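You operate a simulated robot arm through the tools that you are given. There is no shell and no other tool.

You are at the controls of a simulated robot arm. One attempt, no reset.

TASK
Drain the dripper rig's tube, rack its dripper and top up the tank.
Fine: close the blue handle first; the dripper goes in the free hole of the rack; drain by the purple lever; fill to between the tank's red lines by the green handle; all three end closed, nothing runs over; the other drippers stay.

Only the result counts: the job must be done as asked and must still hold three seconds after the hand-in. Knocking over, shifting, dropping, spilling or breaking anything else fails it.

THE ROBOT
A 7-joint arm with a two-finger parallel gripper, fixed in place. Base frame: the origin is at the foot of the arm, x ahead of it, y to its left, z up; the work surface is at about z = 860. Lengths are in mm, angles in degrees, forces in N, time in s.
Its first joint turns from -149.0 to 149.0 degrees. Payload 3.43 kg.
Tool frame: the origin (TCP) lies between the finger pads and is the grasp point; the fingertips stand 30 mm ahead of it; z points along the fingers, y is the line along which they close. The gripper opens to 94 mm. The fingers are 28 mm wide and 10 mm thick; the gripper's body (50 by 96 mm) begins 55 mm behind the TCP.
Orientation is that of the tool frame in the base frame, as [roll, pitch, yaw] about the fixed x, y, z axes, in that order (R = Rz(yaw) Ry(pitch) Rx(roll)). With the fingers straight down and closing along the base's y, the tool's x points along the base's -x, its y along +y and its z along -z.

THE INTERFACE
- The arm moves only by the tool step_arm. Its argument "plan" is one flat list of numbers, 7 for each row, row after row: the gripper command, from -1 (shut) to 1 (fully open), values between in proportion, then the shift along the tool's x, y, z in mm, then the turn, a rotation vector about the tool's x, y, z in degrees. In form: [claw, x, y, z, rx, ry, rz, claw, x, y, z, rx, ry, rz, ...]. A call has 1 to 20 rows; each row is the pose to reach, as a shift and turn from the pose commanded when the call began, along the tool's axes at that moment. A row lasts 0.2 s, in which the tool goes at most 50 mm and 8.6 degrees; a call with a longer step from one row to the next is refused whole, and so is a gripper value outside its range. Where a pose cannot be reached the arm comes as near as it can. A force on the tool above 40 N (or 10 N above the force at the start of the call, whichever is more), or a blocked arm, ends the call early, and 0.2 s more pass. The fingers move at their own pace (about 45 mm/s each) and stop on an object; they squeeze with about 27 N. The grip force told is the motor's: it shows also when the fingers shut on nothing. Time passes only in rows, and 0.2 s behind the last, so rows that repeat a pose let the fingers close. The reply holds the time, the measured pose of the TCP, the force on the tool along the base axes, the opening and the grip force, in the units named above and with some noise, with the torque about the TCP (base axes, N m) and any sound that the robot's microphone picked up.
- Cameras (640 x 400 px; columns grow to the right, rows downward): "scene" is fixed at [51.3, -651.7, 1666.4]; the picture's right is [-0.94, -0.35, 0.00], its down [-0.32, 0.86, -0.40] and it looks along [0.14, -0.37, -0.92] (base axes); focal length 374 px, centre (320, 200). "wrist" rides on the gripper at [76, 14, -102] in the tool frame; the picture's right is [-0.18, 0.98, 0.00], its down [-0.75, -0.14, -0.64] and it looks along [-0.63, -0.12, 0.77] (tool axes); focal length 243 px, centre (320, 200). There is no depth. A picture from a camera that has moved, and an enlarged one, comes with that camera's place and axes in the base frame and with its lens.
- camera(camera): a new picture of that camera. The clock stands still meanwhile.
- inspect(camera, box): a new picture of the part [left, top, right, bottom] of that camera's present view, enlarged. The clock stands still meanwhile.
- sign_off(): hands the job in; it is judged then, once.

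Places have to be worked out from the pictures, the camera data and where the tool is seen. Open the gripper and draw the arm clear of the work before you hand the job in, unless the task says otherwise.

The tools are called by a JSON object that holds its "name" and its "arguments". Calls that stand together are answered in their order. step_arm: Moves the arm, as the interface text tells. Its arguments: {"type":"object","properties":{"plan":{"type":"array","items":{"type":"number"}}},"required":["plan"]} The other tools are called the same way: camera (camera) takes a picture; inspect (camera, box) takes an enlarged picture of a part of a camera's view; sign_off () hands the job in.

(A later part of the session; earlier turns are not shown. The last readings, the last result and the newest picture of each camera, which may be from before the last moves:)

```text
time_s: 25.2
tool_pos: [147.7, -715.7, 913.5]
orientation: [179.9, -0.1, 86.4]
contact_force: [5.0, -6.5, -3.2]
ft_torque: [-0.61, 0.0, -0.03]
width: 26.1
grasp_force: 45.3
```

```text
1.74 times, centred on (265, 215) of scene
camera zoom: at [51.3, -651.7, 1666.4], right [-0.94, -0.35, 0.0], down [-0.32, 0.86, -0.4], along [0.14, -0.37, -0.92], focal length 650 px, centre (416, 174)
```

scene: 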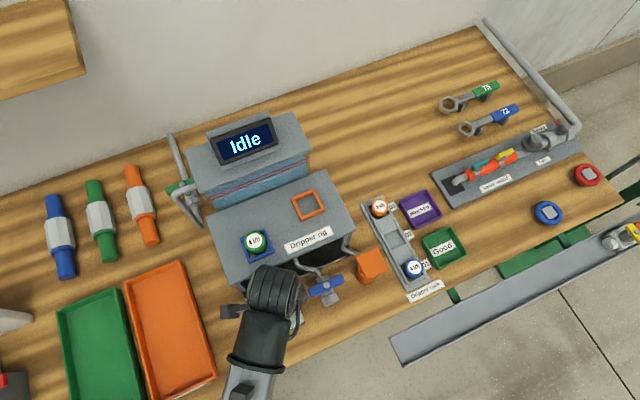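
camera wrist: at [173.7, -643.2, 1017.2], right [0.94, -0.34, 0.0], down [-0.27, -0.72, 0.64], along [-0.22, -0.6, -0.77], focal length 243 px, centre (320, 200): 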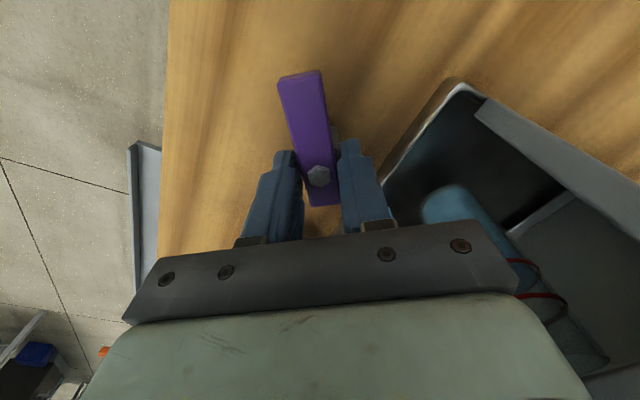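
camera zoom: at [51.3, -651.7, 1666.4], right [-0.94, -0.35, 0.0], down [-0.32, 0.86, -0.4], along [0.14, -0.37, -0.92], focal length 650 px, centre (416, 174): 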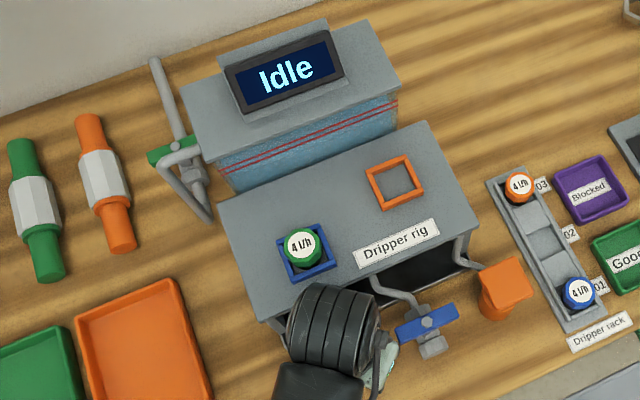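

The tube is hidden at this angle. I release the lever, rise and turn back to view the tube while it drains.

{"name": "step_arm", "arguments": {"plan": [-0.15, 0, 0, 0, 0, 0, 0, -0.15, 0, 0, 0, 0, 0, 0, -0.15, 0, 0, -25, 0, 0, 0, -0.15, 0, 0, -50, 0, 0, 0, -0.15, 0, 0, -60, 0, 0, 8, -0.15, 0, 0, -60, 0, 0, 16, -0.15, 0, 0, -60, 0, 0, 24, -0.15, 0, 0, -60, 0, 0, 32, -0.15, 0, 0, -60, 0, 0, 40, -0.15, 0, 0, -60, 0, 0, 45]}}

{"name": "camera", "arguments": {"camera": "wrist"}}

```text
time_s: 27.4
tool_pos: [146.9, -715.6, 973.9]
orientation: [180.0, -0.1, 41.3]
contact_force: [-0.4, -0.5, -0.9]
ft_torque: [0.03, 0.0, 0.0]
width: 39.8
grasp_force: 0.1
```

```text
taken
camera wrist: at [213.8, -676.6, 1077.4], right [0.51, -0.86, 0.0], down [-0.66, -0.39, 0.64], along [-0.55, -0.33, -0.77], focal length 243 px, centre (320, 200)
```

wrist: 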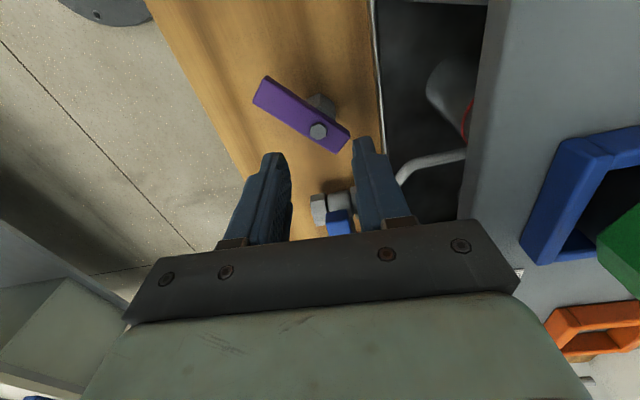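

The lever stays where I left it. I enlarge the tube and the basin.

{"name": "inspect", "arguments": {"camera": "wrist", "box": [360, 0, 500, 200]}}

{"name": "inspect", "arguments": {"camera": "wrist", "box": [230, 40, 400, 180]}}

```text
2.00 times, centred on (430, 100) of wrist
camera zoom: at [213.8, -676.6, 1077.4], right [0.51, -0.86, 0.0], down [-0.66, -0.39, 0.64], along [-0.55, -0.33, -0.77], focal length 485 px, centre (100, 400)
```

zoom: 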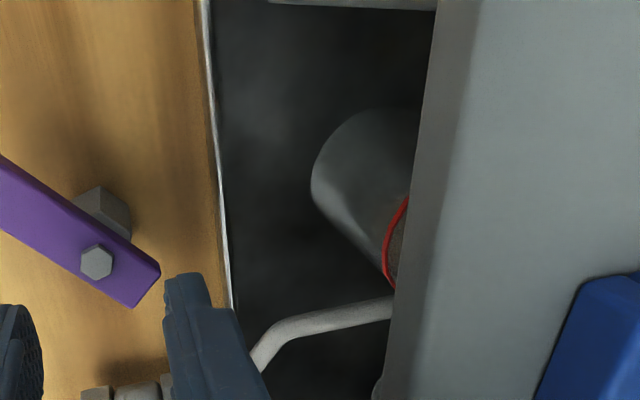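

```text
2.86 times, centred on (315, 110) of wrist
camera zoom: at [213.8, -676.6, 1077.4], right [0.51, -0.86, 0.0], down [-0.66, -0.39, 0.64], along [-0.55, -0.33, -0.77], focal length 693 px, centre (334, 457)
```

zoom: 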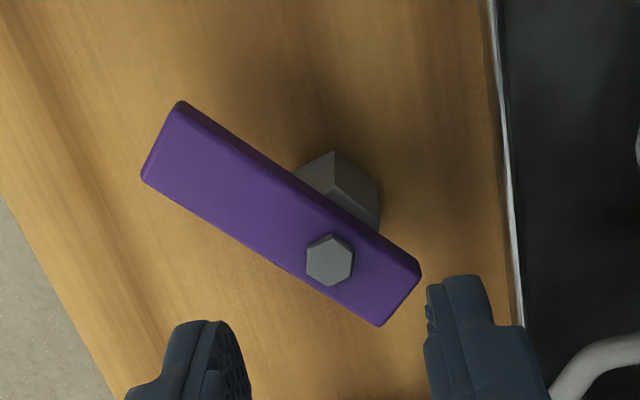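

The tube is now clear/grey with no stream: it is empty. I turn back to the lever's angle and descend to grip it for closing.

{"name": "step_arm", "arguments": {"plan": [-0.15, 0, 0, 0, 0, 0, -8, -0.15, 0, 0, 0, 0, 0, -16, -0.15, 0, 0, 0, 0, 0, -24, -0.15, 0, 0, 0, 0, 0, -32, -0.15, 0, 0, 0, 0, 0, -40, -0.15, 0, 0, 15, 0, 0, -45, -0.15, 0, 0, 35, 0, 0, -45, -0.15, 0, 0, 52, 0, 0, -45, -0.15, 0, 0, 60, 0, 0, -45, -1, 0, 0, 60, 0, 0, -45, -1, 0, 0, 60, 0, 0, -45, -1, 0, 0, 60, 0, 0, -45]}}

{"name": "camera", "arguments": {"camera": "wrist"}}

```text
time_s: 30.0
tool_pos: [149.1, -716.3, 912.4]
orientation: [179.8, 0.0, 86.4]
contact_force: [0.0, 0.4, 0.1]
ft_torque: [-0.23, 0.07, 0.02]
width: 25.7
grasp_force: 44.7
```

```text
taken
camera wrist: at [166.5, -641.4, 1017.2], right [0.97, -0.25, 0.0], down [-0.19, -0.74, 0.64], along [-0.16, -0.62, -0.77], focal length 243 px, centre (320, 200)
```

wrist: 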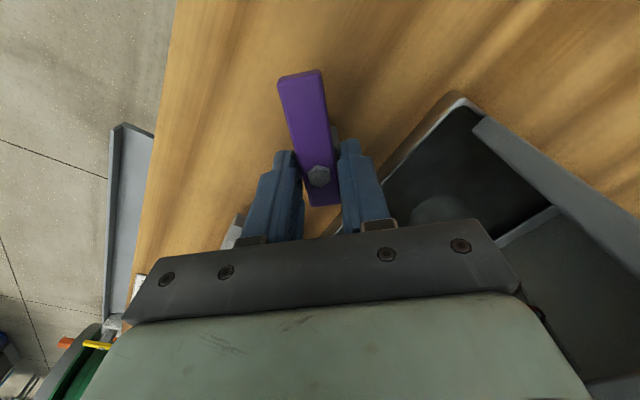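

Grip is good and the tube bottom is grey (empty). I turn the lever back 42° clockwise to closed.

{"name": "step_arm", "arguments": {"plan": [-1, 0, 0, 0, 0, 0, 6, -1, 0, 0, 0, 0, 0, 12, -1, 0, 0, 0, 0, 0, 18, -1, 0, 0, 0, 0, 0, 24, -1, 0, 0, 0, 0, 0, 30, -1, 0, 0, 0, 0, 0, 36, -1, 0, 0, 0, 0, 0, 42, -1, 0, 0, 0, 0, 0, 42]}}

{"name": "camera", "arguments": {"camera": "wrist"}}

```text
time_s: 31.8
tool_pos: [147.0, -716.1, 914.1]
orientation: [-179.9, -0.2, 44.3]
contact_force: [-11.3, 2.5, 6.0]
ft_torque: [-0.22, 0.75, 0.62]
width: 25.7
grasp_force: 45.3
```

```text
taken
camera wrist: at [210.7, -673.0, 1017.3], right [0.56, -0.83, 0.0], down [-0.64, -0.43, 0.64], along [-0.53, -0.36, -0.77], focal length 243 px, centre (320, 200)
```

wrist: 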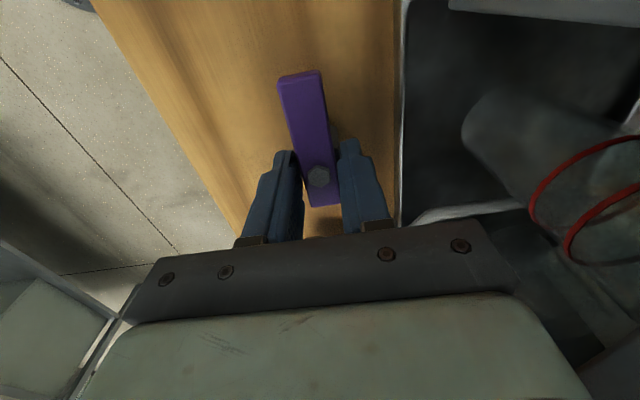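

The tube is clear and empty; torque shows the stop is being reached. I nudge 2.5° further to seat it, relax, open and rise.

{"name": "step_arm", "arguments": {"plan": [-1, 0, 0, 0, 0, 0, 2.5, -1, 0, 0, 0, 0, 0, 2.5]}}

```text
time_s: 32.4
tool_pos: [147.0, -715.5, 914.2]
orientation: [180.0, -0.1, 41.9]
contact_force: [-13.2, 5.7, 9.3]
ft_torque: [0.46, 0.2, 1.14]
width: 26.0
grasp_force: 45.1
```

Torque rose to 1.14 N·m: the purple lever is on its closed stop. I relax, release and rise well clear.

{"name": "step_arm", "arguments": {"plan": [-1, 0, 0, 0, 0, 0, -2, -0.15, 0, 0, 0, 0, 0, -2, -0.15, 0, 0, 0, 0, 0, -2, -0.15, 0, 0, -25, 0, 0, -2, -0.15, 0, 0, -60, 0, 0, -2, -0.15, 0, 0, -100, 0, 0, -2, -0.15, 0, 0, -150, 0, 0, -2, -0.15, 0, 0, -190, 0, 0, -2, -0.15, 0, 0, -220, 0, 0, -2]}}

{"name": "camera", "arguments": {"camera": "wrist"}}

{"name": "camera", "arguments": {"camera": "scene"}}

```text
time_s: 34.4
tool_pos: [145.8, -717.0, 1134.7]
orientation: [179.9, -0.1, 43.9]
contact_force: [-0.2, -0.6, -1.0]
ft_torque: [-0.01, -0.03, 0.01]
width: 40.2
grasp_force: 0.1
```

```text
taken
camera wrist: at [210.7, -674.9, 1237.9], right [0.55, -0.84, 0.0], down [-0.64, -0.42, 0.64], along [-0.54, -0.35, -0.77], focal length 243 px, centre (320, 200)
```

wrist: 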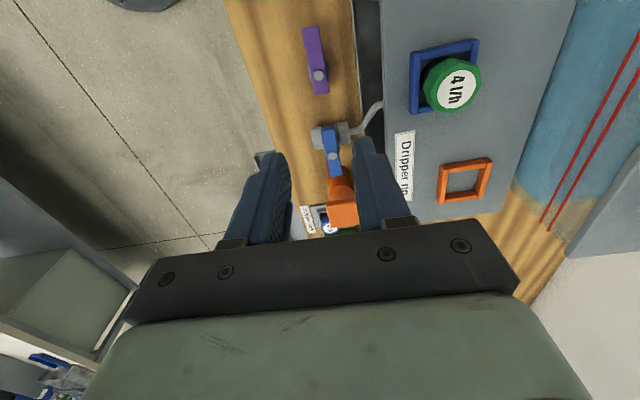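

```text
taken
```

scene: 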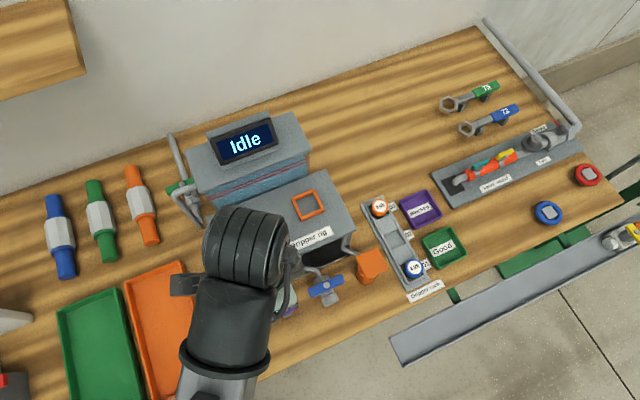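

Both handles at the front are now crosswise (closed). I enlarge the dripper with its frame and the tank's face.

{"name": "inspect", "arguments": {"camera": "wrist", "box": [380, 20, 540, 150]}}

{"name": "inspect", "arguments": {"camera": "wrist", "box": [480, 0, 640, 260]}}

```text
3.08 times, centred on (460, 85) of wrist
camera zoom: at [210.7, -674.9, 1237.9], right [0.55, -0.84, 0.0], down [-0.64, -0.42, 0.64], along [-0.54, -0.35, -0.77], focal length 746 px, centre (-111, 554)
```

zoom: 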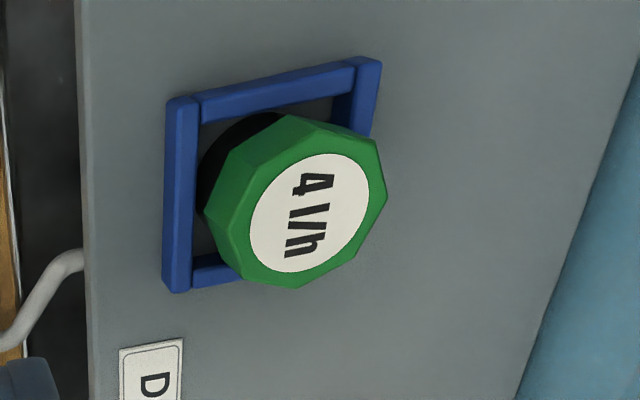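

```text
1.54 times, centred on (560, 130) of wrist
camera zoom: at [210.7, -674.9, 1237.9], right [0.55, -0.84, 0.0], down [-0.64, -0.42, 0.64], along [-0.54, -0.35, -0.77], focal length 373 px, centre (-49, 308)
```

zoom: 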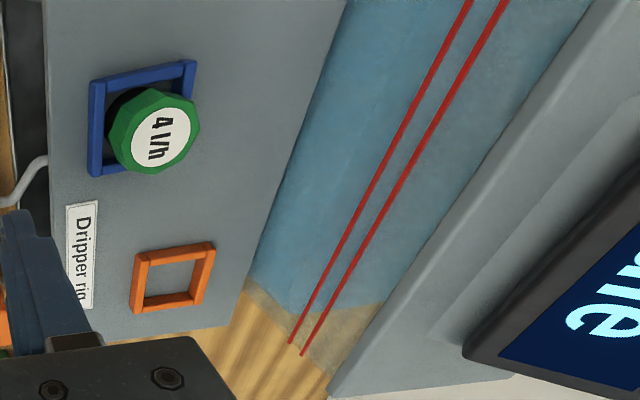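

The dripper stands inside a blue frame at about (226, -800), cap top ≈1022, rig top at 1000. I move above it with the hand turned so that the camera is on the robot side and the fingers close along the rig's length.

{"name": "step_arm", "arguments": {"plan": [0.5, 0, 10, 0, 0, 0, -7.6, 0.5, 0, 20, 0, 0, 0, -15.2, 0.5, 0, 30, 0, 0, 0, -22.8, 0.5, 0, 40, 0, 0, 0, -30.4, 0.5, 0, 50, 0, 0, 0, -38, 0.5, 0, 60, 0, 0, 0, -45.6, 0.5, 0, 70, 0, 0, 0, -53.2, 0.5, 0, 80, 0, 0, 0, -60.8, 0.5, 0, 90, 5, 0, 0, -68.4, 0.5, 0, 100, 10, 0, 0, -76, 0.5, 0, 110, 15, 0, 0, -83.6, 0.5, 0, 115, 20, 0, 0, -91, 0.5, 0, 115, 20, 0, 0, -91]}}

{"name": "camera", "arguments": {"camera": "wrist"}}

{"name": "inspect", "arguments": {"camera": "wrist", "box": [230, 30, 410, 190]}}

```text
time_s: 37.2
tool_pos: [228.2, -799.5, 1113.2]
orientation: [179.9, 0.1, 134.9]
contact_force: [-0.7, 0.5, 0.3]
ft_torque: [0.01, -0.02, 0.02]
width: 70.3
grasp_force: 0.1
```

```text
taken
camera wrist: at [183.4, -735.8, 1217.6], right [0.83, 0.56, 0.0], down [0.43, -0.63, 0.64], along [0.36, -0.53, -0.77], focal length 243 px, centre (320, 200)
```

wrist: 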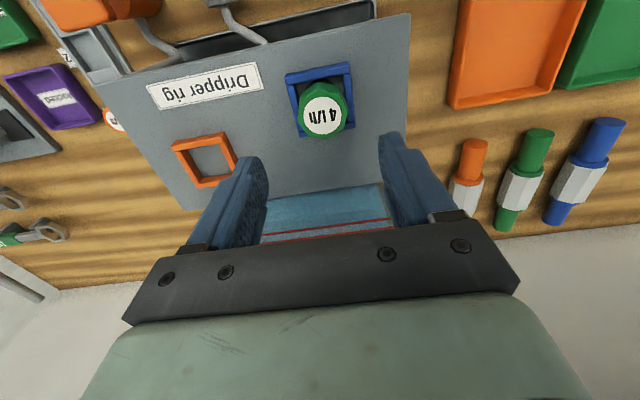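

```text
2.50 times, centred on (320, 110) of wrist
camera zoom: at [183.4, -735.8, 1217.6], right [0.83, 0.56, 0.0], down [0.43, -0.63, 0.64], along [0.36, -0.53, -0.77], focal length 606 px, centre (320, 425)
```

zoom: 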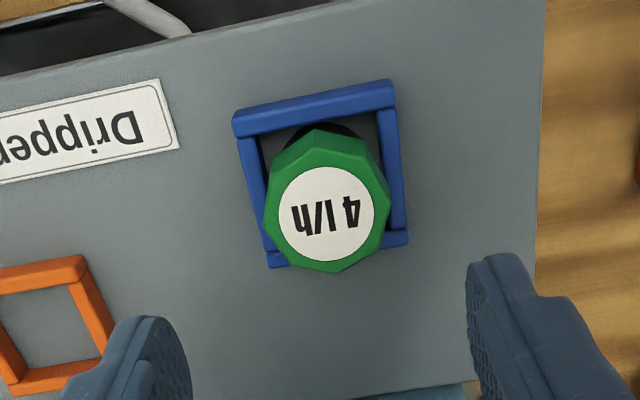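

The dripper's octagon has vertices along the finger axis, and the frame's centre works out to about (223.5, -792) with cap top near Z≈1033 and frame top ≈1008. I centre on it, turn 22.5° so the fingers meet flats, and come down partway.

{"name": "step_arm", "arguments": {"plan": [0.28, 4, 1, 5, 0, 0, 7.5, 0.28, 8, 2, 10, 0, 0, 15, 0.28, 8, 2, 20, 0, 0, 22.5, 0.28, 8, 2, 30, 0, 0, 22.5, 0.28, 8, 2, 30, 0, 0, 22.5]}}

{"name": "inspect", "arguments": {"camera": "wrist", "box": [230, 50, 410, 230]}}

{"name": "camera", "arguments": {"camera": "scene"}}

```text
time_s: 38.4
tool_pos: [222.6, -792.5, 1083.9]
orientation: [180.0, 0.0, 112.4]
contact_force: [0.3, -0.9, 0.1]
ft_torque: [0.01, 0.0, 0.0]
width: 60.2
grasp_force: 0.0
```

```text
2.22 times, centred on (320, 140) of wrist
camera zoom: at [206.4, -717.2, 1187.9], right [0.98, 0.2, 0.0], down [0.15, -0.75, 0.64], along [0.13, -0.63, -0.77], focal length 539 px, centre (320, 333)
```

zoom: 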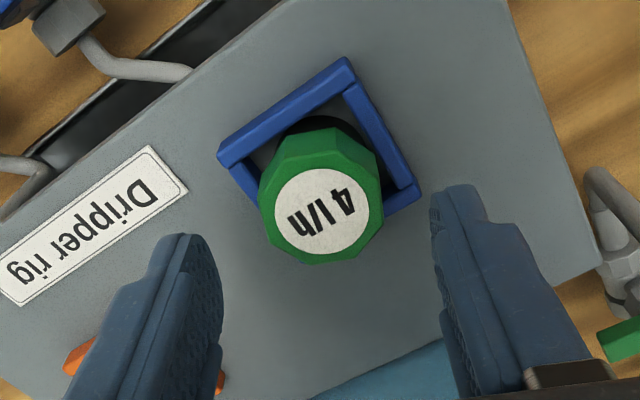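

```text
taken
```

scene: 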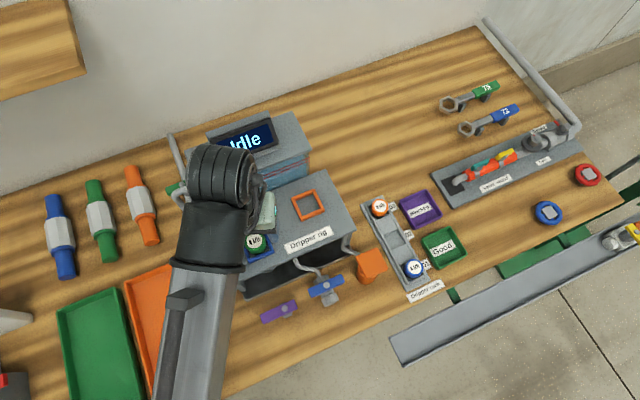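

The flats now face the fingers and the cap is centred (top at Z≈1035). I descend so the tips are just above the frame, then look.

{"name": "step_arm", "arguments": {"plan": [0.28, 0, 0, 15, 0, 0, 0, 0.28, 0, 0, 28, 0, 0, 0, 0.28, 0, 0, 36, 0, 0, 0, 0.28, 0, 0, 36, 0, 0, 0]}}

{"name": "inspect", "arguments": {"camera": "wrist", "box": [220, 70, 420, 260]}}

```text
time_s: 39.4
tool_pos: [223.5, -792.5, 1052.1]
orientation: [179.9, 0.1, 112.4]
contact_force: [-0.4, -0.1, 36.9]
ft_torque: [0.34, -1.14, -0.06]
width: 60.3
grasp_force: 0.1
```

```text
2.11 times, centred on (320, 165) of wrist
camera zoom: at [206.6, -716.9, 1154.7], right [0.98, 0.2, 0.0], down [0.15, -0.75, 0.64], along [0.13, -0.63, -0.76], focal length 511 px, centre (320, 274)
```

zoom: 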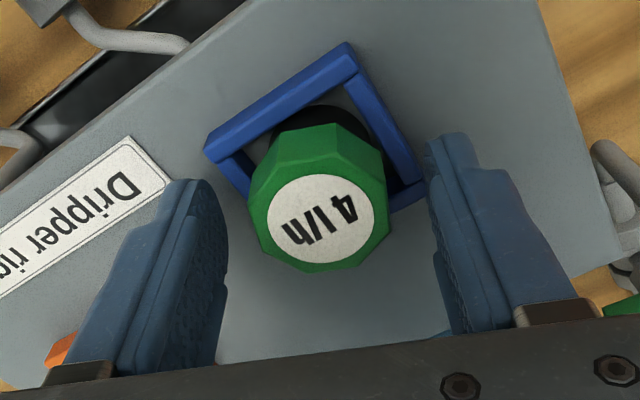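

Contact of 37 N: the right fingertip touches the frame's corner at Z≈1022, so the frame is higher than I figured and the cap top is ≈1040. I back off upward 7 mm right away and then close on the cap.

{"name": "step_arm", "arguments": {"plan": [0.28, 0, 0, -7, 0, 0, 0, 0.28, 0, 0, -7, 0, 0, 0]}}

{"name": "inspect", "arguments": {"camera": "wrist", "box": [220, 70, 420, 260]}}

```text
time_s: 40.0
tool_pos: [222.4, -793.2, 1055.0]
orientation: [179.8, 0.0, 112.4]
contact_force: [-0.1, -0.9, -0.5]
ft_torque: [0.0, -0.03, 0.03]
width: 60.2
grasp_force: 0.1
```

```text
2.11 times, centred on (320, 165) of wrist
camera zoom: at [206.5, -716.8, 1158.9], right [0.98, 0.2, 0.0], down [0.16, -0.75, 0.64], along [0.13, -0.63, -0.77], focal length 511 px, centre (320, 274)
```

zoom: 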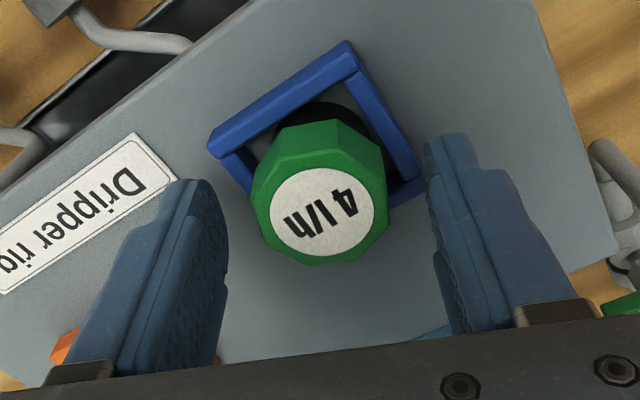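

Clear at TCP Z=1055, with about 15 mm of overlap on the cap. I close the fingers on it.

{"name": "step_arm", "arguments": {"plan": [-0.2, 0, 0, 0, 0, 0, 0, -1, 0, 0, 0, 0, 0, 0, -1, 0, 0, 0, 0, 0, 0, -1, 0, 0, 0, 0, 0, 0]}}

{"name": "inspect", "arguments": {"camera": "wrist", "box": [220, 70, 420, 260]}}

```text
time_s: 41.0
tool_pos: [221.9, -793.3, 1056.1]
orientation: [179.9, 0.0, 112.4]
contact_force: [0.8, -0.3, 0.3]
ft_torque: [0.03, -0.02, 0.0]
width: 33.7
grasp_force: 27.2
```

```text
2.11 times, centred on (320, 165) of wrist
camera zoom: at [206.5, -717.0, 1159.4], right [0.98, 0.2, 0.0], down [0.16, -0.75, 0.64], along [0.13, -0.63, -0.77], focal length 511 px, centre (320, 274)
```

zoom: 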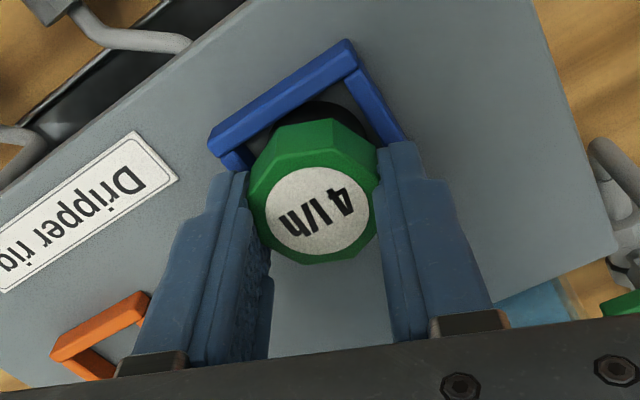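

The cap is gripped (33.7 mm, 27 N, no side load). I lift gently and watch the force.

{"name": "step_arm", "arguments": {"plan": [-1, 0, 0, -4, 0, 0, 0, -1, 0, 0, -8, 0, 0, 0, -1, 0, 0, -14, 0, 0, 0, -1, 0, 0, -20, 0, 0, 0]}}

{"name": "inspect", "arguments": {"camera": "wrist", "box": [220, 50, 420, 260]}}

```text
time_s: 42.0
tool_pos: [223.9, -792.2, 1074.6]
orientation: [179.9, 0.0, 112.5]
contact_force: [0.1, 0.4, 0.3]
ft_torque: [0.01, 0.01, -0.03]
width: 33.9
grasp_force: 27.1
```

```text
1.90 times, centred on (320, 155) of wrist
camera zoom: at [207.2, -716.7, 1178.4], right [0.98, 0.2, 0.0], down [0.16, -0.75, 0.64], along [0.13, -0.63, -0.77], focal length 462 px, centre (320, 286)
```

zoom: 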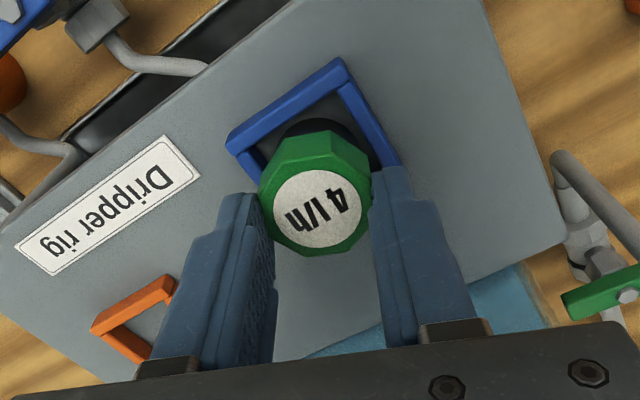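

It lifts freely. I raise it to well above the rig and check from both cameras.

{"name": "step_arm", "arguments": {"plan": [-1, 0, 0, -15, 0, 0, 0, -1, 0, 0, -30, 0, 0, 0, -1, 0, 0, -50, 0, 0, 0, -1, 0, 0, -70, 0, 0, 0, -1, 0, 0, -85, 0, 0, 0, -1, 0, 0, -85, 0, 0, 0]}}

{"name": "camera", "arguments": {"camera": "wrist"}}

{"name": "inspect", "arguments": {"camera": "wrist", "box": [220, 50, 420, 260]}}

{"name": "inspect", "arguments": {"camera": "scene", "box": [180, 130, 360, 330]}}

```text
time_s: 43.4
tool_pos: [223.4, -793.5, 1162.6]
orientation: [179.8, 0.1, 112.3]
contact_force: [1.9, -9.0, -17.3]
ft_torque: [-0.26, 0.22, -0.16]
width: 33.6
grasp_force: 27.1
```

```text
taken
camera wrist: at [206.0, -717.6, 1265.0], right [0.98, 0.2, 0.0], down [0.15, -0.75, 0.64], along [0.13, -0.63, -0.77], focal length 243 px, centre (320, 200)
```

wrist: 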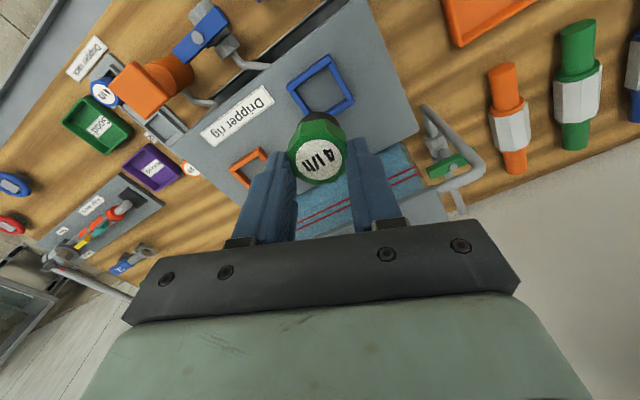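

```text
1.90 times, centred on (320, 155) of wrist
camera zoom: at [206.0, -717.6, 1265.0], right [0.98, 0.2, 0.0], down [0.15, -0.75, 0.64], along [0.13, -0.63, -0.77], focal length 462 px, centre (320, 286)
```

zoom: 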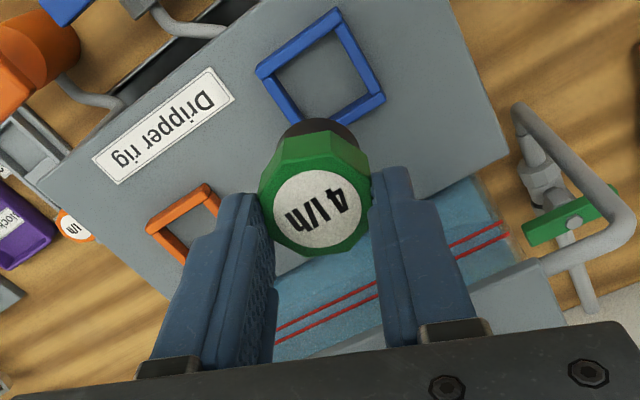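

```text
2.00 times, centred on (270, 230) of scene
camera zoom: at [51.3, -651.7, 1666.4], right [-0.94, -0.35, 0.0], down [-0.32, 0.86, -0.4], along [0.14, -0.37, -0.92], focal length 747 px, centre (420, 140)
```

zoom: 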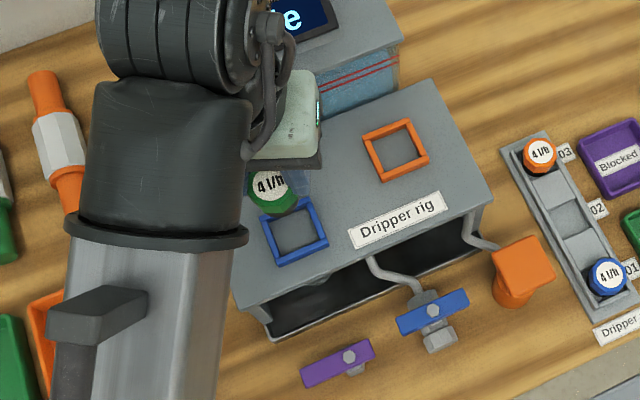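

The dripper hangs securely; it is a short cap with a dark base that simply stood in the frame. I check the force settles, then carry it at height toward the rack.

{"name": "step_arm", "arguments": {"plan": [-1, 0, 0, 0, 0, 0, 0, -1, -4, -25, 3, 0, 0, 0, -1, -8, -50, 6, 0, 0, 0, -1, -12, -75, 9, 0, 0, 0, -1, -16, -100, 12, 0, 0, 0, -1, -20, -125, 15, 0, 0, 0, -1, -24, -150, 18, 0, 0, 0, -1, -28, -175, 22, 0, 0, 0, -1, -32, -200, 26, 0, 0, 0, -1, -36, -225, 30, 0, 0, 0, -1, -38, -250, 35, 0, 0, 0, -1, -40, -273, 40, 0, 0, 0, -1, -40, -273, 40, 0, 0, 0]}}

{"name": "camera", "arguments": {"camera": "wrist"}}

{"name": "inspect", "arguments": {"camera": "wrist", "box": [220, 0, 420, 200]}}

{"name": "camera", "arguments": {"camera": "scene"}}

```text
time_s: 46.2
tool_pos: [-17.1, -933.6, 1120.6]
orientation: [179.9, 0.0, 112.4]
contact_force: [0.0, -0.2, 0.3]
ft_torque: [0.0, 0.01, 0.01]
width: 33.7
grasp_force: 27.2
```

```text
taken
camera wrist: at [-33.3, -858.3, 1224.1], right [0.98, 0.2, 0.0], down [0.16, -0.75, 0.64], along [0.13, -0.63, -0.77], focal length 243 px, centre (320, 200)
```

wrist: 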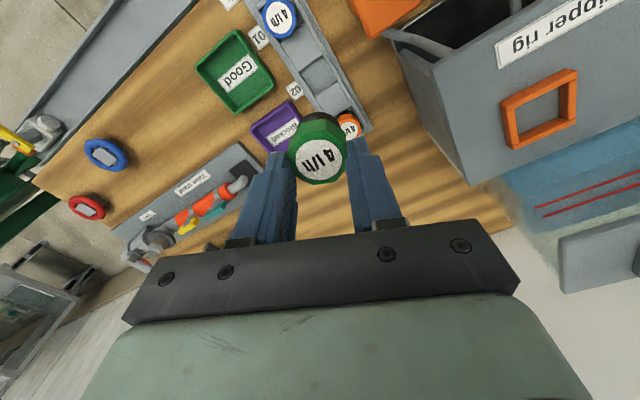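

```text
2.00 times, centred on (320, 100) of wrist
camera zoom: at [-33.3, -858.3, 1224.1], right [0.98, 0.2, 0.0], down [0.16, -0.75, 0.64], along [0.13, -0.63, -0.77], focal length 485 px, centre (320, 400)
```

zoom: 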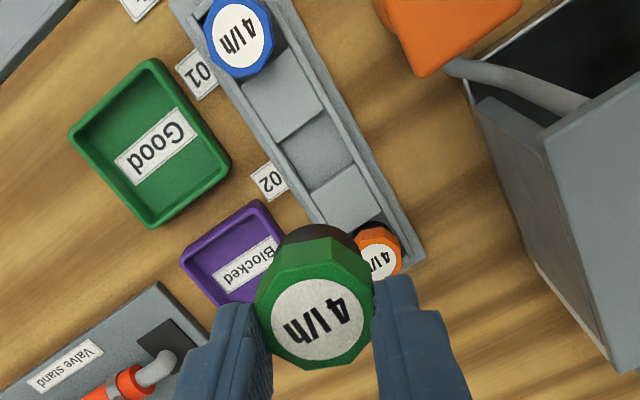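

```text
taken
```

scene: 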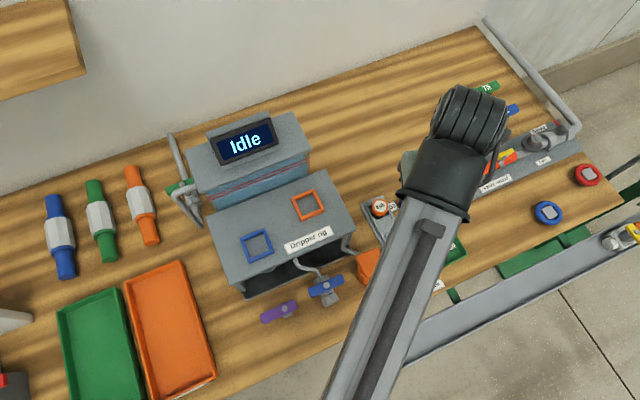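

The free hole is the recess between the two raised blocks, almost under the tool. I enlarge it for precise measurement.

{"name": "inspect", "arguments": {"camera": "wrist", "box": [270, 0, 380, 110]}}

{"name": "inspect", "arguments": {"camera": "wrist", "box": [280, 90, 380, 190]}}

```text
3.64 times, centred on (325, 55) of wrist
camera zoom: at [-33.3, -858.3, 1224.1], right [0.98, 0.2, 0.0], down [0.16, -0.75, 0.64], along [0.13, -0.63, -0.77], focal length 882 px, centre (302, 727)
```

zoom: 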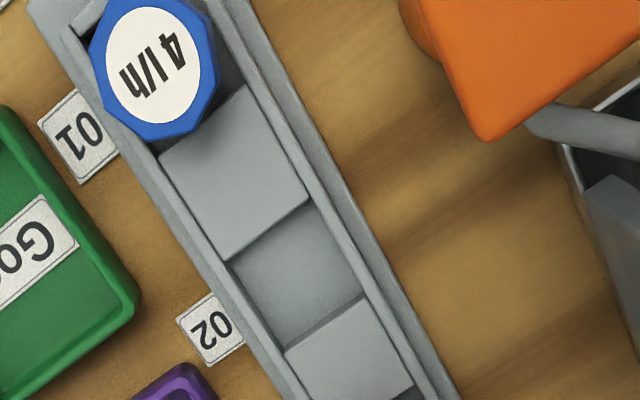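

```text
4.00 times, centred on (330, 140) of wrist
camera zoom: at [-33.3, -858.3, 1224.1], right [0.98, 0.2, 0.0], down [0.16, -0.75, 0.64], along [0.13, -0.63, -0.77], focal length 970 px, centre (280, 440)
```

zoom: 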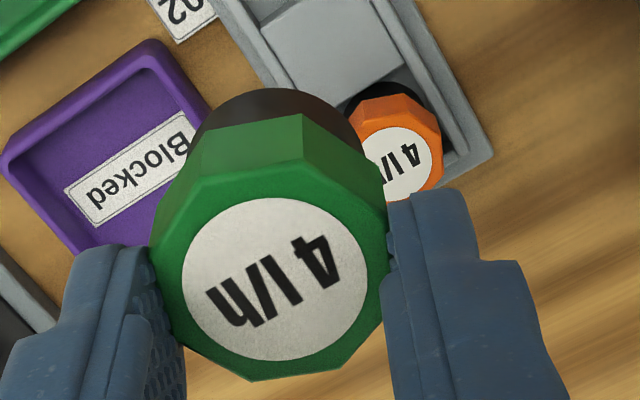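

The recess measures ~36–38 mm square; its centre is about (-19, -935) but depends slightly on its height. I shift 70 mm sideways at the same height for a second bearing on it.

{"name": "step_arm", "arguments": {"plan": [-1, 0, 25, 0, 0, 0, 0, -1, 0, 50, 0, 0, 0, 0, -1, 0, 70, 0, 0, 0, 0, -1, 0, 70, 0, 0, 0, 0]}}

{"name": "inspect", "arguments": {"camera": "wrist", "box": [220, 10, 330, 120]}}

{"name": "camera", "arguments": {"camera": "wrist"}}

```text
time_s: 47.2
tool_pos: [51.0, -905.1, 1119.5]
orientation: [179.9, 0.1, 112.4]
contact_force: [-0.2, 0.4, -0.6]
ft_torque: [0.02, 0.0, -0.01]
width: 33.7
grasp_force: 27.1
```

```text
3.64 times, centred on (275, 65) of wrist
camera zoom: at [34.0, -830.5, 1223.3], right [0.98, 0.2, 0.0], down [0.16, -0.75, 0.64], along [0.13, -0.63, -0.77], focal length 882 px, centre (484, 691)
```

zoom: 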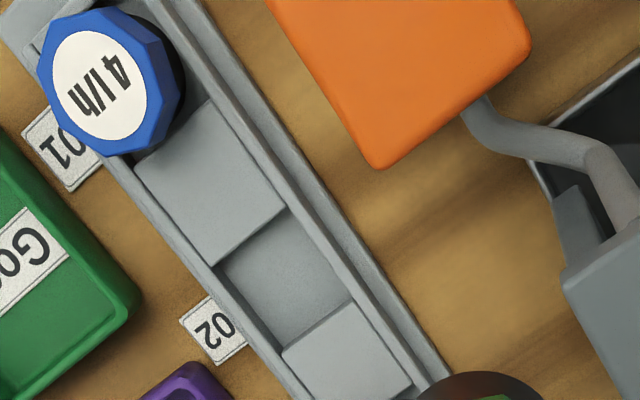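

```text
taken
camera wrist: at [34.0, -830.5, 1223.3], right [0.98, 0.2, 0.0], down [0.16, -0.75, 0.64], along [0.13, -0.63, -0.77], focal length 243 px, centre (320, 200)
```

wrist: 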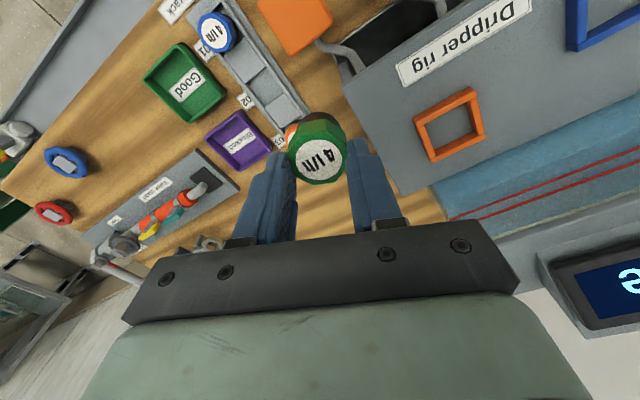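

From two bearings the block tops are near Z≈884 (±6). To tighten this I take a third bearing from the opposite side, giving a 140 mm baseline.

{"name": "step_arm", "arguments": {"plan": [-1, 0, -25, 0, 0, 0, 0, -1, 0, -50, 0, 0, 0, 0, -1, 0, -75, 0, 0, 0, 0, -1, 0, -100, 0, 0, 0, 0, -1, 0, -125, 0, 0, 0, 0, -1, 0, -140, 0, 0, 0, 0, -1, 0, -140, 0, 0, 0, 0]}}

{"name": "inspect", "arguments": {"camera": "wrist", "box": [320, 10, 430, 120]}}

{"name": "camera", "arguments": {"camera": "wrist"}}

```text
time_s: 48.8
tool_pos: [-78.5, -961.0, 1120.1]
orientation: [179.8, 0.0, 112.4]
contact_force: [-0.3, 0.4, -0.3]
ft_torque: [-0.02, 0.03, 0.01]
width: 33.5
grasp_force: 27.2
```

```text
3.64 times, centred on (375, 65) of wrist
camera zoom: at [-94.9, -884.7, 1222.7], right [0.98, 0.2, 0.0], down [0.16, -0.75, 0.64], along [0.13, -0.63, -0.77], focal length 882 px, centre (120, 691)
```

zoom: 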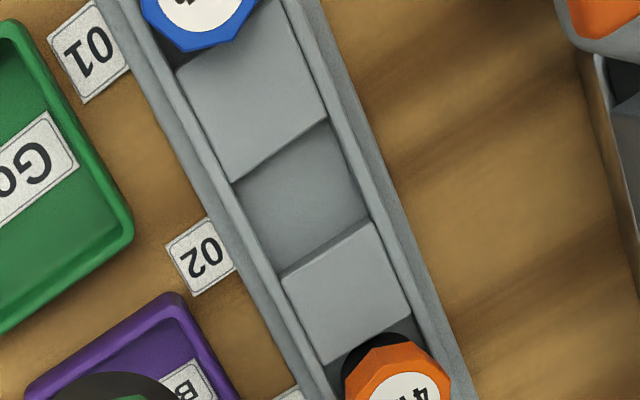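

```text
taken
camera wrist: at [-94.9, -884.7, 1222.7], right [0.98, 0.2, 0.0], down [0.16, -0.75, 0.64], along [0.13, -0.63, -0.77], focal length 243 px, centre (320, 200)
```

wrist: 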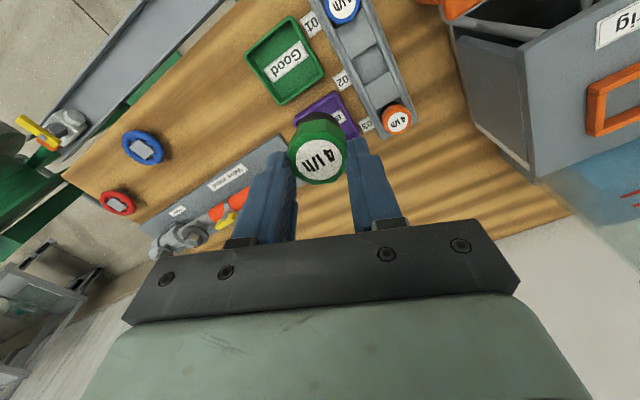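

Block tops come out at Z≈875 and the pit's centre at about (-18.5, -936.8). But the cap's label sits lower in the fingers than at grasp time — it seems to have slipped down ~10 mm when lifting — so I inspect the grip closely.

{"name": "inspect", "arguments": {"camera": "wrist", "box": [260, 100, 390, 210]}}

{"name": "inspect", "arguments": {"camera": "scene", "box": [370, 120, 530, 260]}}

```text
3.64 times, centred on (325, 155) of wrist
camera zoom: at [-94.9, -884.7, 1222.7], right [0.98, 0.2, 0.0], down [0.16, -0.75, 0.64], along [0.13, -0.63, -0.77], focal length 882 px, centre (302, 364)
```

zoom: 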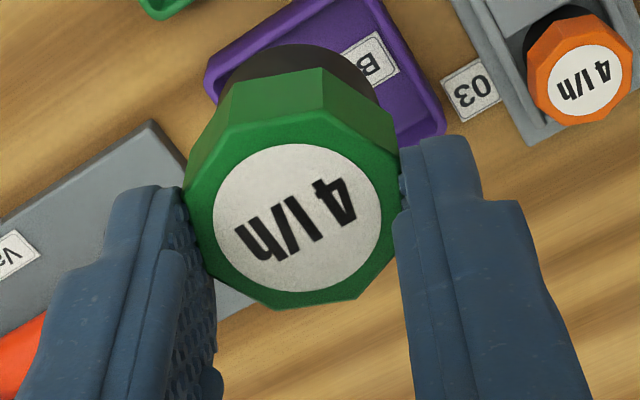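

```text
2.86 times, centred on (450, 190) of scene
camera zoom: at [51.3, -651.7, 1666.4], right [-0.94, -0.35, 0.0], down [-0.32, 0.86, -0.4], along [0.14, -0.37, -0.92], focal length 1067 px, centre (-51, 229)
```

zoom: 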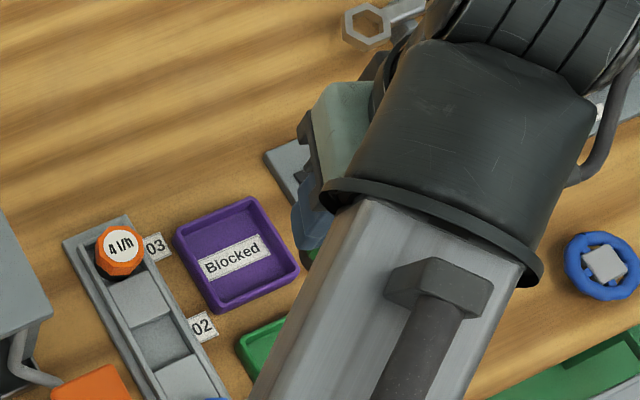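

The cap has slipped down so that only its top few millimetres are in the fingers; I must move gently. All three bearings agree on the pit centre at (-18.5, -937.6). I move slowly above it at the same height.

{"name": "step_arm", "arguments": {"plan": [-1, 0, 5, 0, 0, 0, 0, -1, -0.5, 13, 0, 0, 0, 0, -1, -0.8, 22, 0, 0, 0, 0, -1, -1.2, 32, 0, 0, 0, 0, -1, -1.6, 42, 0, 0, 0, 0, -1, -2, 51, 0, 0, 0, 0, -1, -2.2, 58, 0, 0, 0, 0, -1, -2.4, 62.5, 0, 0, 0, 0, -1, -2.4, 64.3, 0, 0, 0, 0, -1, -2.4, 64.3, 0, 0, 0, 0]}}

{"name": "inspect", "arguments": {"camera": "wrist", "box": [270, 10, 380, 120]}}

{"name": "inspect", "arguments": {"camera": "wrist", "box": [260, 100, 390, 210]}}

```text
time_s: 51.0
tool_pos: [-18.8, -937.7, 1119.5]
orientation: [179.9, 0.0, 112.4]
contact_force: [-0.2, -0.7, -0.2]
ft_torque: [0.01, -0.01, 0.03]
width: 33.7
grasp_force: 27.1
```

```text
3.64 times, centred on (325, 65) of wrist
camera zoom: at [-35.3, -862.0, 1223.3], right [0.98, 0.2, 0.0], down [0.16, -0.75, 0.64], along [0.13, -0.63, -0.77], focal length 882 px, centre (302, 691)
```

zoom: 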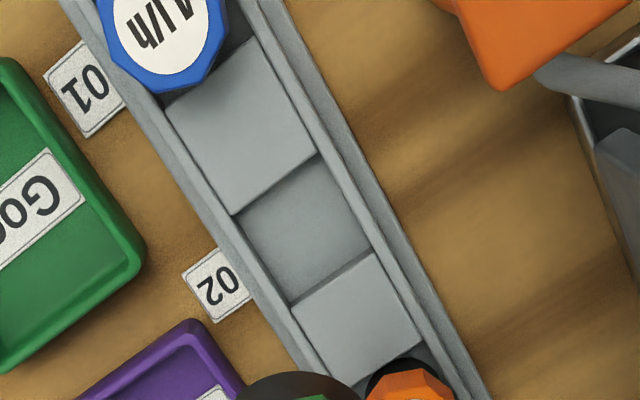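

```text
3.64 times, centred on (325, 155) of wrist
camera zoom: at [-35.3, -862.0, 1223.3], right [0.98, 0.2, 0.0], down [0.16, -0.75, 0.64], along [0.13, -0.63, -0.77], focal length 882 px, centre (302, 364)
```

zoom: 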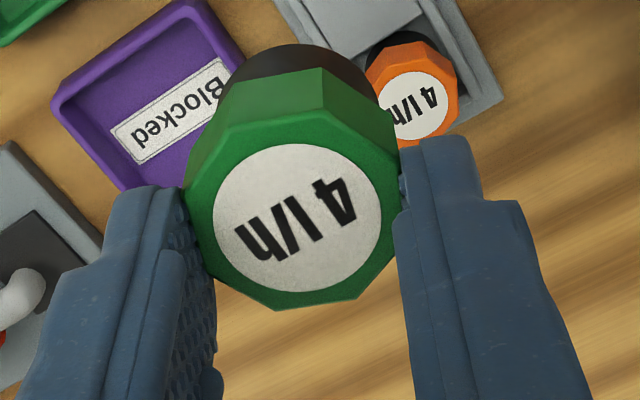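

The tool is over the pit to within half a millimetre, but from the cap's outline the dripper may sit 3–6 mm toward the camera from the tool axis. I descend slowly to TCP Z≈970 to compare the dripper's base directly with the pit's edges.

{"name": "step_arm", "arguments": {"plan": [-1, 0, 0, 8, 0, 0, 0, -1, 0, 0, 20, 0, 0, 0, -1, 0, 0, 35, 0, 0, 0, -1, 0, 0, 50, 0, 0, 0, -1, 0, 0, 65, 0, 0, 0, -1, 0, 0, 80, 0, 0, 0, -1, 0, 0, 95, 0, 0, 0, -1, 0, 0, 110, 0, 0, 0, -1, 0, 0, 122, 0, 0, 0, -1, 0, 0, 132, 0, 0, 0, -1, 0, 0, 140, 0, 0, 0, -1, 0, 0, 145, 0, 0, 0, -1, 0, 0, 148, 0, 0, 0, -1, 0, 0, 148, 0, 0, 0]}}

{"name": "camera", "arguments": {"camera": "wrist"}}

{"name": "inspect", "arguments": {"camera": "wrist", "box": [240, 20, 400, 190]}}

{"name": "inspect", "arguments": {"camera": "wrist", "box": [275, 90, 365, 190]}}

```text
time_s: 54.0
tool_pos: [-18.4, -936.1, 972.4]
orientation: [179.8, -0.1, 112.5]
contact_force: [-0.7, -0.4, 0.1]
ft_torque: [0.01, 0.04, 0.0]
width: 33.5
grasp_force: 26.7
```

```text
taken
camera wrist: at [-34.9, -861.6, 1074.8], right [0.98, 0.2, 0.0], down [0.16, -0.75, 0.64], along [0.13, -0.63, -0.77], focal length 243 px, centre (320, 200)
```

wrist: 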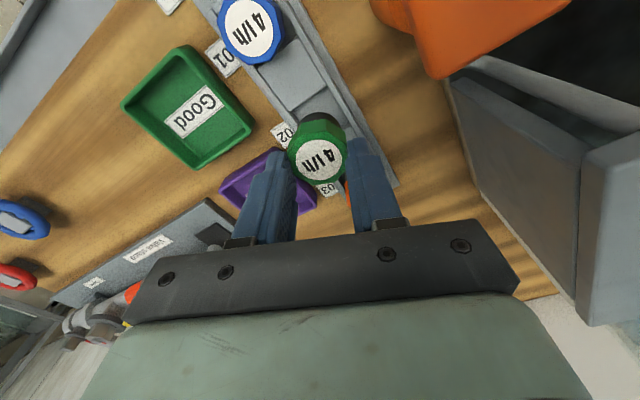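

```text
2.35 times, centred on (320, 105) of wrist
camera zoom: at [-34.9, -861.6, 1074.8], right [0.98, 0.2, 0.0], down [0.16, -0.75, 0.64], along [0.13, -0.63, -0.77], focal length 571 px, centre (320, 424)
```

zoom: 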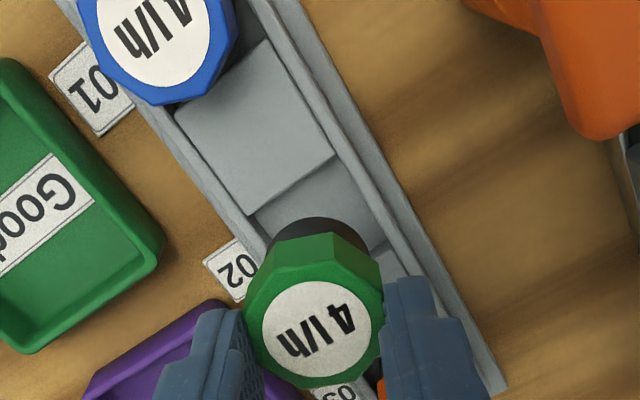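

```text
4.00 times, centred on (320, 140) of wrist
camera zoom: at [-34.9, -861.6, 1074.8], right [0.98, 0.2, 0.0], down [0.16, -0.75, 0.64], along [0.13, -0.63, -0.77], focal length 970 px, centre (320, 440)
```

zoom: 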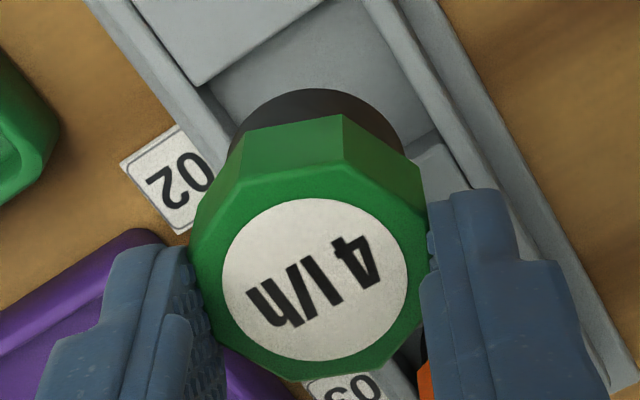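

The base's near rim and the pit's edge are both visible. I descend a further 22 mm to bring the base close to the block tops and compare their edges with little parallax.

{"name": "step_arm", "arguments": {"plan": [-1, 0, 0, 6, 0, 0, 0, -1, 0, 0, 12, 0, 0, 0, -1, 0, 0, 18, 0, 0, 0, -1, 0, 0, 23, 0, 0, 0, -1, 0, 0, 23, 0, 0, 0]}}

{"name": "inspect", "arguments": {"camera": "wrist", "box": [240, 20, 400, 190]}}

{"name": "inspect", "arguments": {"camera": "wrist", "box": [275, 80, 365, 180]}}

{"name": "inspect", "arguments": {"camera": "scene", "box": [340, 160, 480, 300]}}

```text
time_s: 55.2
tool_pos: [-18.8, -937.6, 949.7]
orientation: [179.9, 0.1, 112.4]
contact_force: [1.1, -0.7, -1.0]
ft_torque: [-0.03, -0.02, -0.02]
width: 33.8
grasp_force: 26.8
```

```text
2.35 times, centred on (320, 105) of wrist
camera zoom: at [-35.7, -861.4, 1052.0], right [0.98, 0.2, 0.0], down [0.16, -0.75, 0.64], along [0.13, -0.63, -0.77], focal length 571 px, centre (320, 424)
```

zoom: 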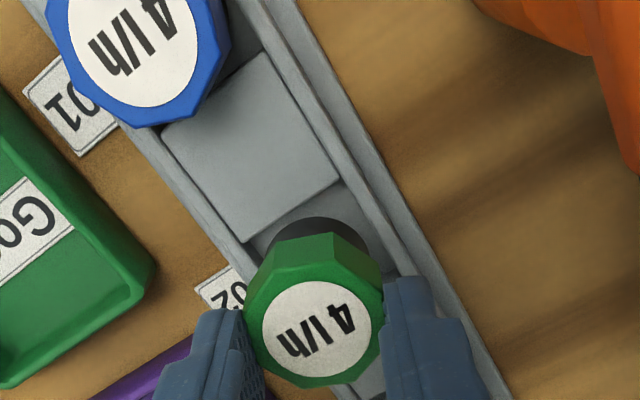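

```text
4.00 times, centred on (320, 130) of wrist
camera zoom: at [-35.7, -861.4, 1052.0], right [0.98, 0.2, 0.0], down [0.16, -0.75, 0.64], along [0.13, -0.63, -0.77], focal length 970 px, centre (320, 480)
```

zoom: 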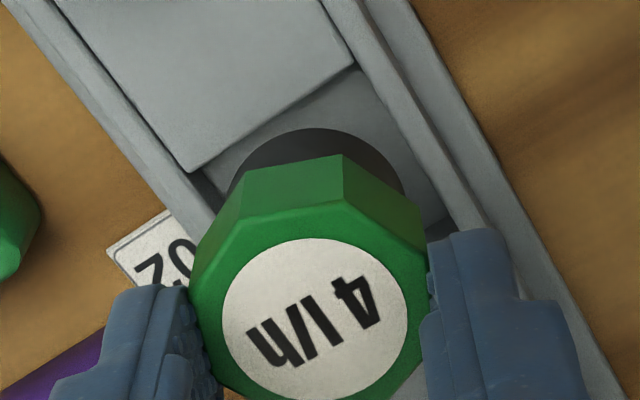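

```text
2.86 times, centred on (410, 230) of scene
camera zoom: at [51.3, -651.7, 1666.4], right [-0.94, -0.35, 0.0], down [-0.32, 0.86, -0.4], along [0.14, -0.37, -0.92], focal length 1067 px, centre (63, 114)
```

zoom: 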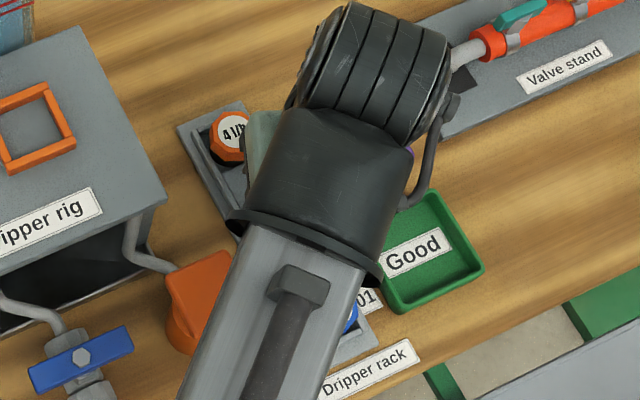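

The base's centre appears a few mm toward the camera side relative to the pit's centre. I shift 3 mm away from the camera and lower 8 mm more, then compare again.

{"name": "step_arm", "arguments": {"plan": [-1, -1.5, 0, 0, 0, 0, 0, -1, -3, 0, 2, 0, 0, 0, -1, -3, 0, 5, 0, 0, 0, -1, -3, 0, 8, 0, 0, 0, -1, -3, 0, 8, 0, 0, 0]}}

{"name": "inspect", "arguments": {"camera": "wrist", "box": [275, 80, 365, 180]}}

{"name": "inspect", "arguments": {"camera": "wrist", "box": [200, 0, 420, 180]}}

```text
time_s: 56.4
tool_pos: [-17.7, -940.2, 940.4]
orientation: [179.9, 0.0, 112.4]
contact_force: [0.1, 0.2, -0.2]
ft_torque: [0.02, -0.06, 0.0]
width: 34.0
grasp_force: 27.9
```

```text
4.00 times, centred on (320, 130) of wrist
camera zoom: at [-34.0, -864.6, 1044.0], right [0.98, 0.2, 0.0], down [0.16, -0.75, 0.64], along [0.13, -0.63, -0.77], focal length 970 px, centre (320, 480)
```

zoom: 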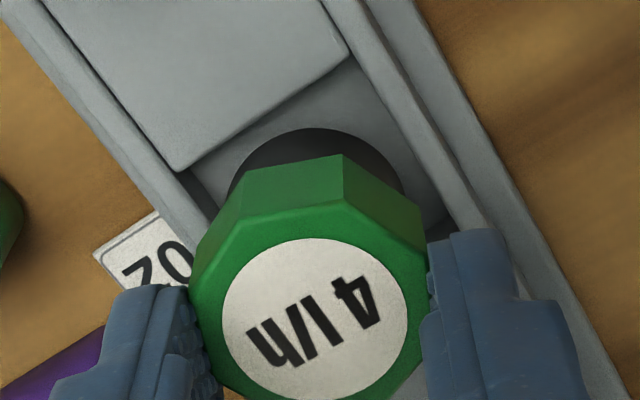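

```text
2.22 times, centred on (310, 90) of wrist
camera zoom: at [-34.0, -864.6, 1044.0], right [0.98, 0.2, 0.0], down [0.16, -0.75, 0.64], along [0.13, -0.63, -0.77], focal length 539 px, centre (342, 444)
```

zoom: 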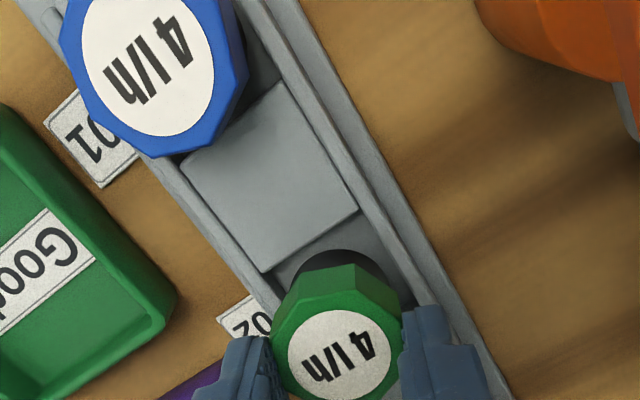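

The base now looks nearly centred over the pit: about 2–3 mm of gap to the near block, slightly left between the rails. I nudge ~1 mm toward the right rail and lower in small steps, watching the force.

{"name": "step_arm", "arguments": {"plan": [-1, 0, 0.8, 0, 0, 0, 0, -1, 0, 0.8, 2, 0, 0, 0, -1, 0, 0.8, 4, 0, 0, 0, -1, 0, 0.8, 6, 0, 0, 0, -1, 0, 0.8, 6, 0, 0, 0]}}

{"name": "inspect", "arguments": {"camera": "wrist", "box": [275, 80, 365, 180]}}

```text
time_s: 57.6
tool_pos: [-17.2, -940.6, 935.0]
orientation: [179.9, 0.1, 112.4]
contact_force: [0.4, -0.3, -0.2]
ft_torque: [0.02, -0.02, -0.01]
width: 33.8
grasp_force: 27.4
```

```text
4.00 times, centred on (320, 130) of wrist
camera zoom: at [-33.3, -864.8, 1038.4], right [0.98, 0.2, 0.0], down [0.16, -0.75, 0.64], along [0.13, -0.63, -0.77], focal length 970 px, centre (320, 480)
```

zoom: 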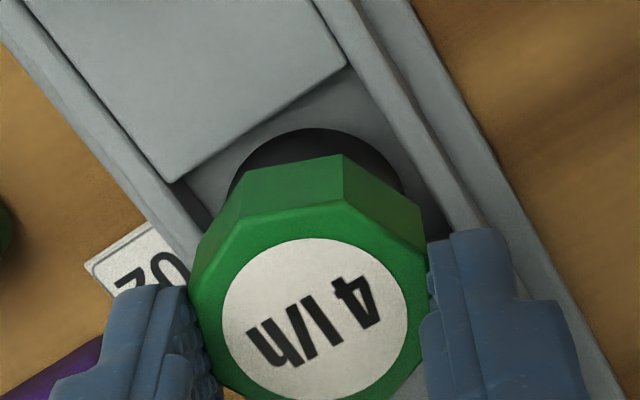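

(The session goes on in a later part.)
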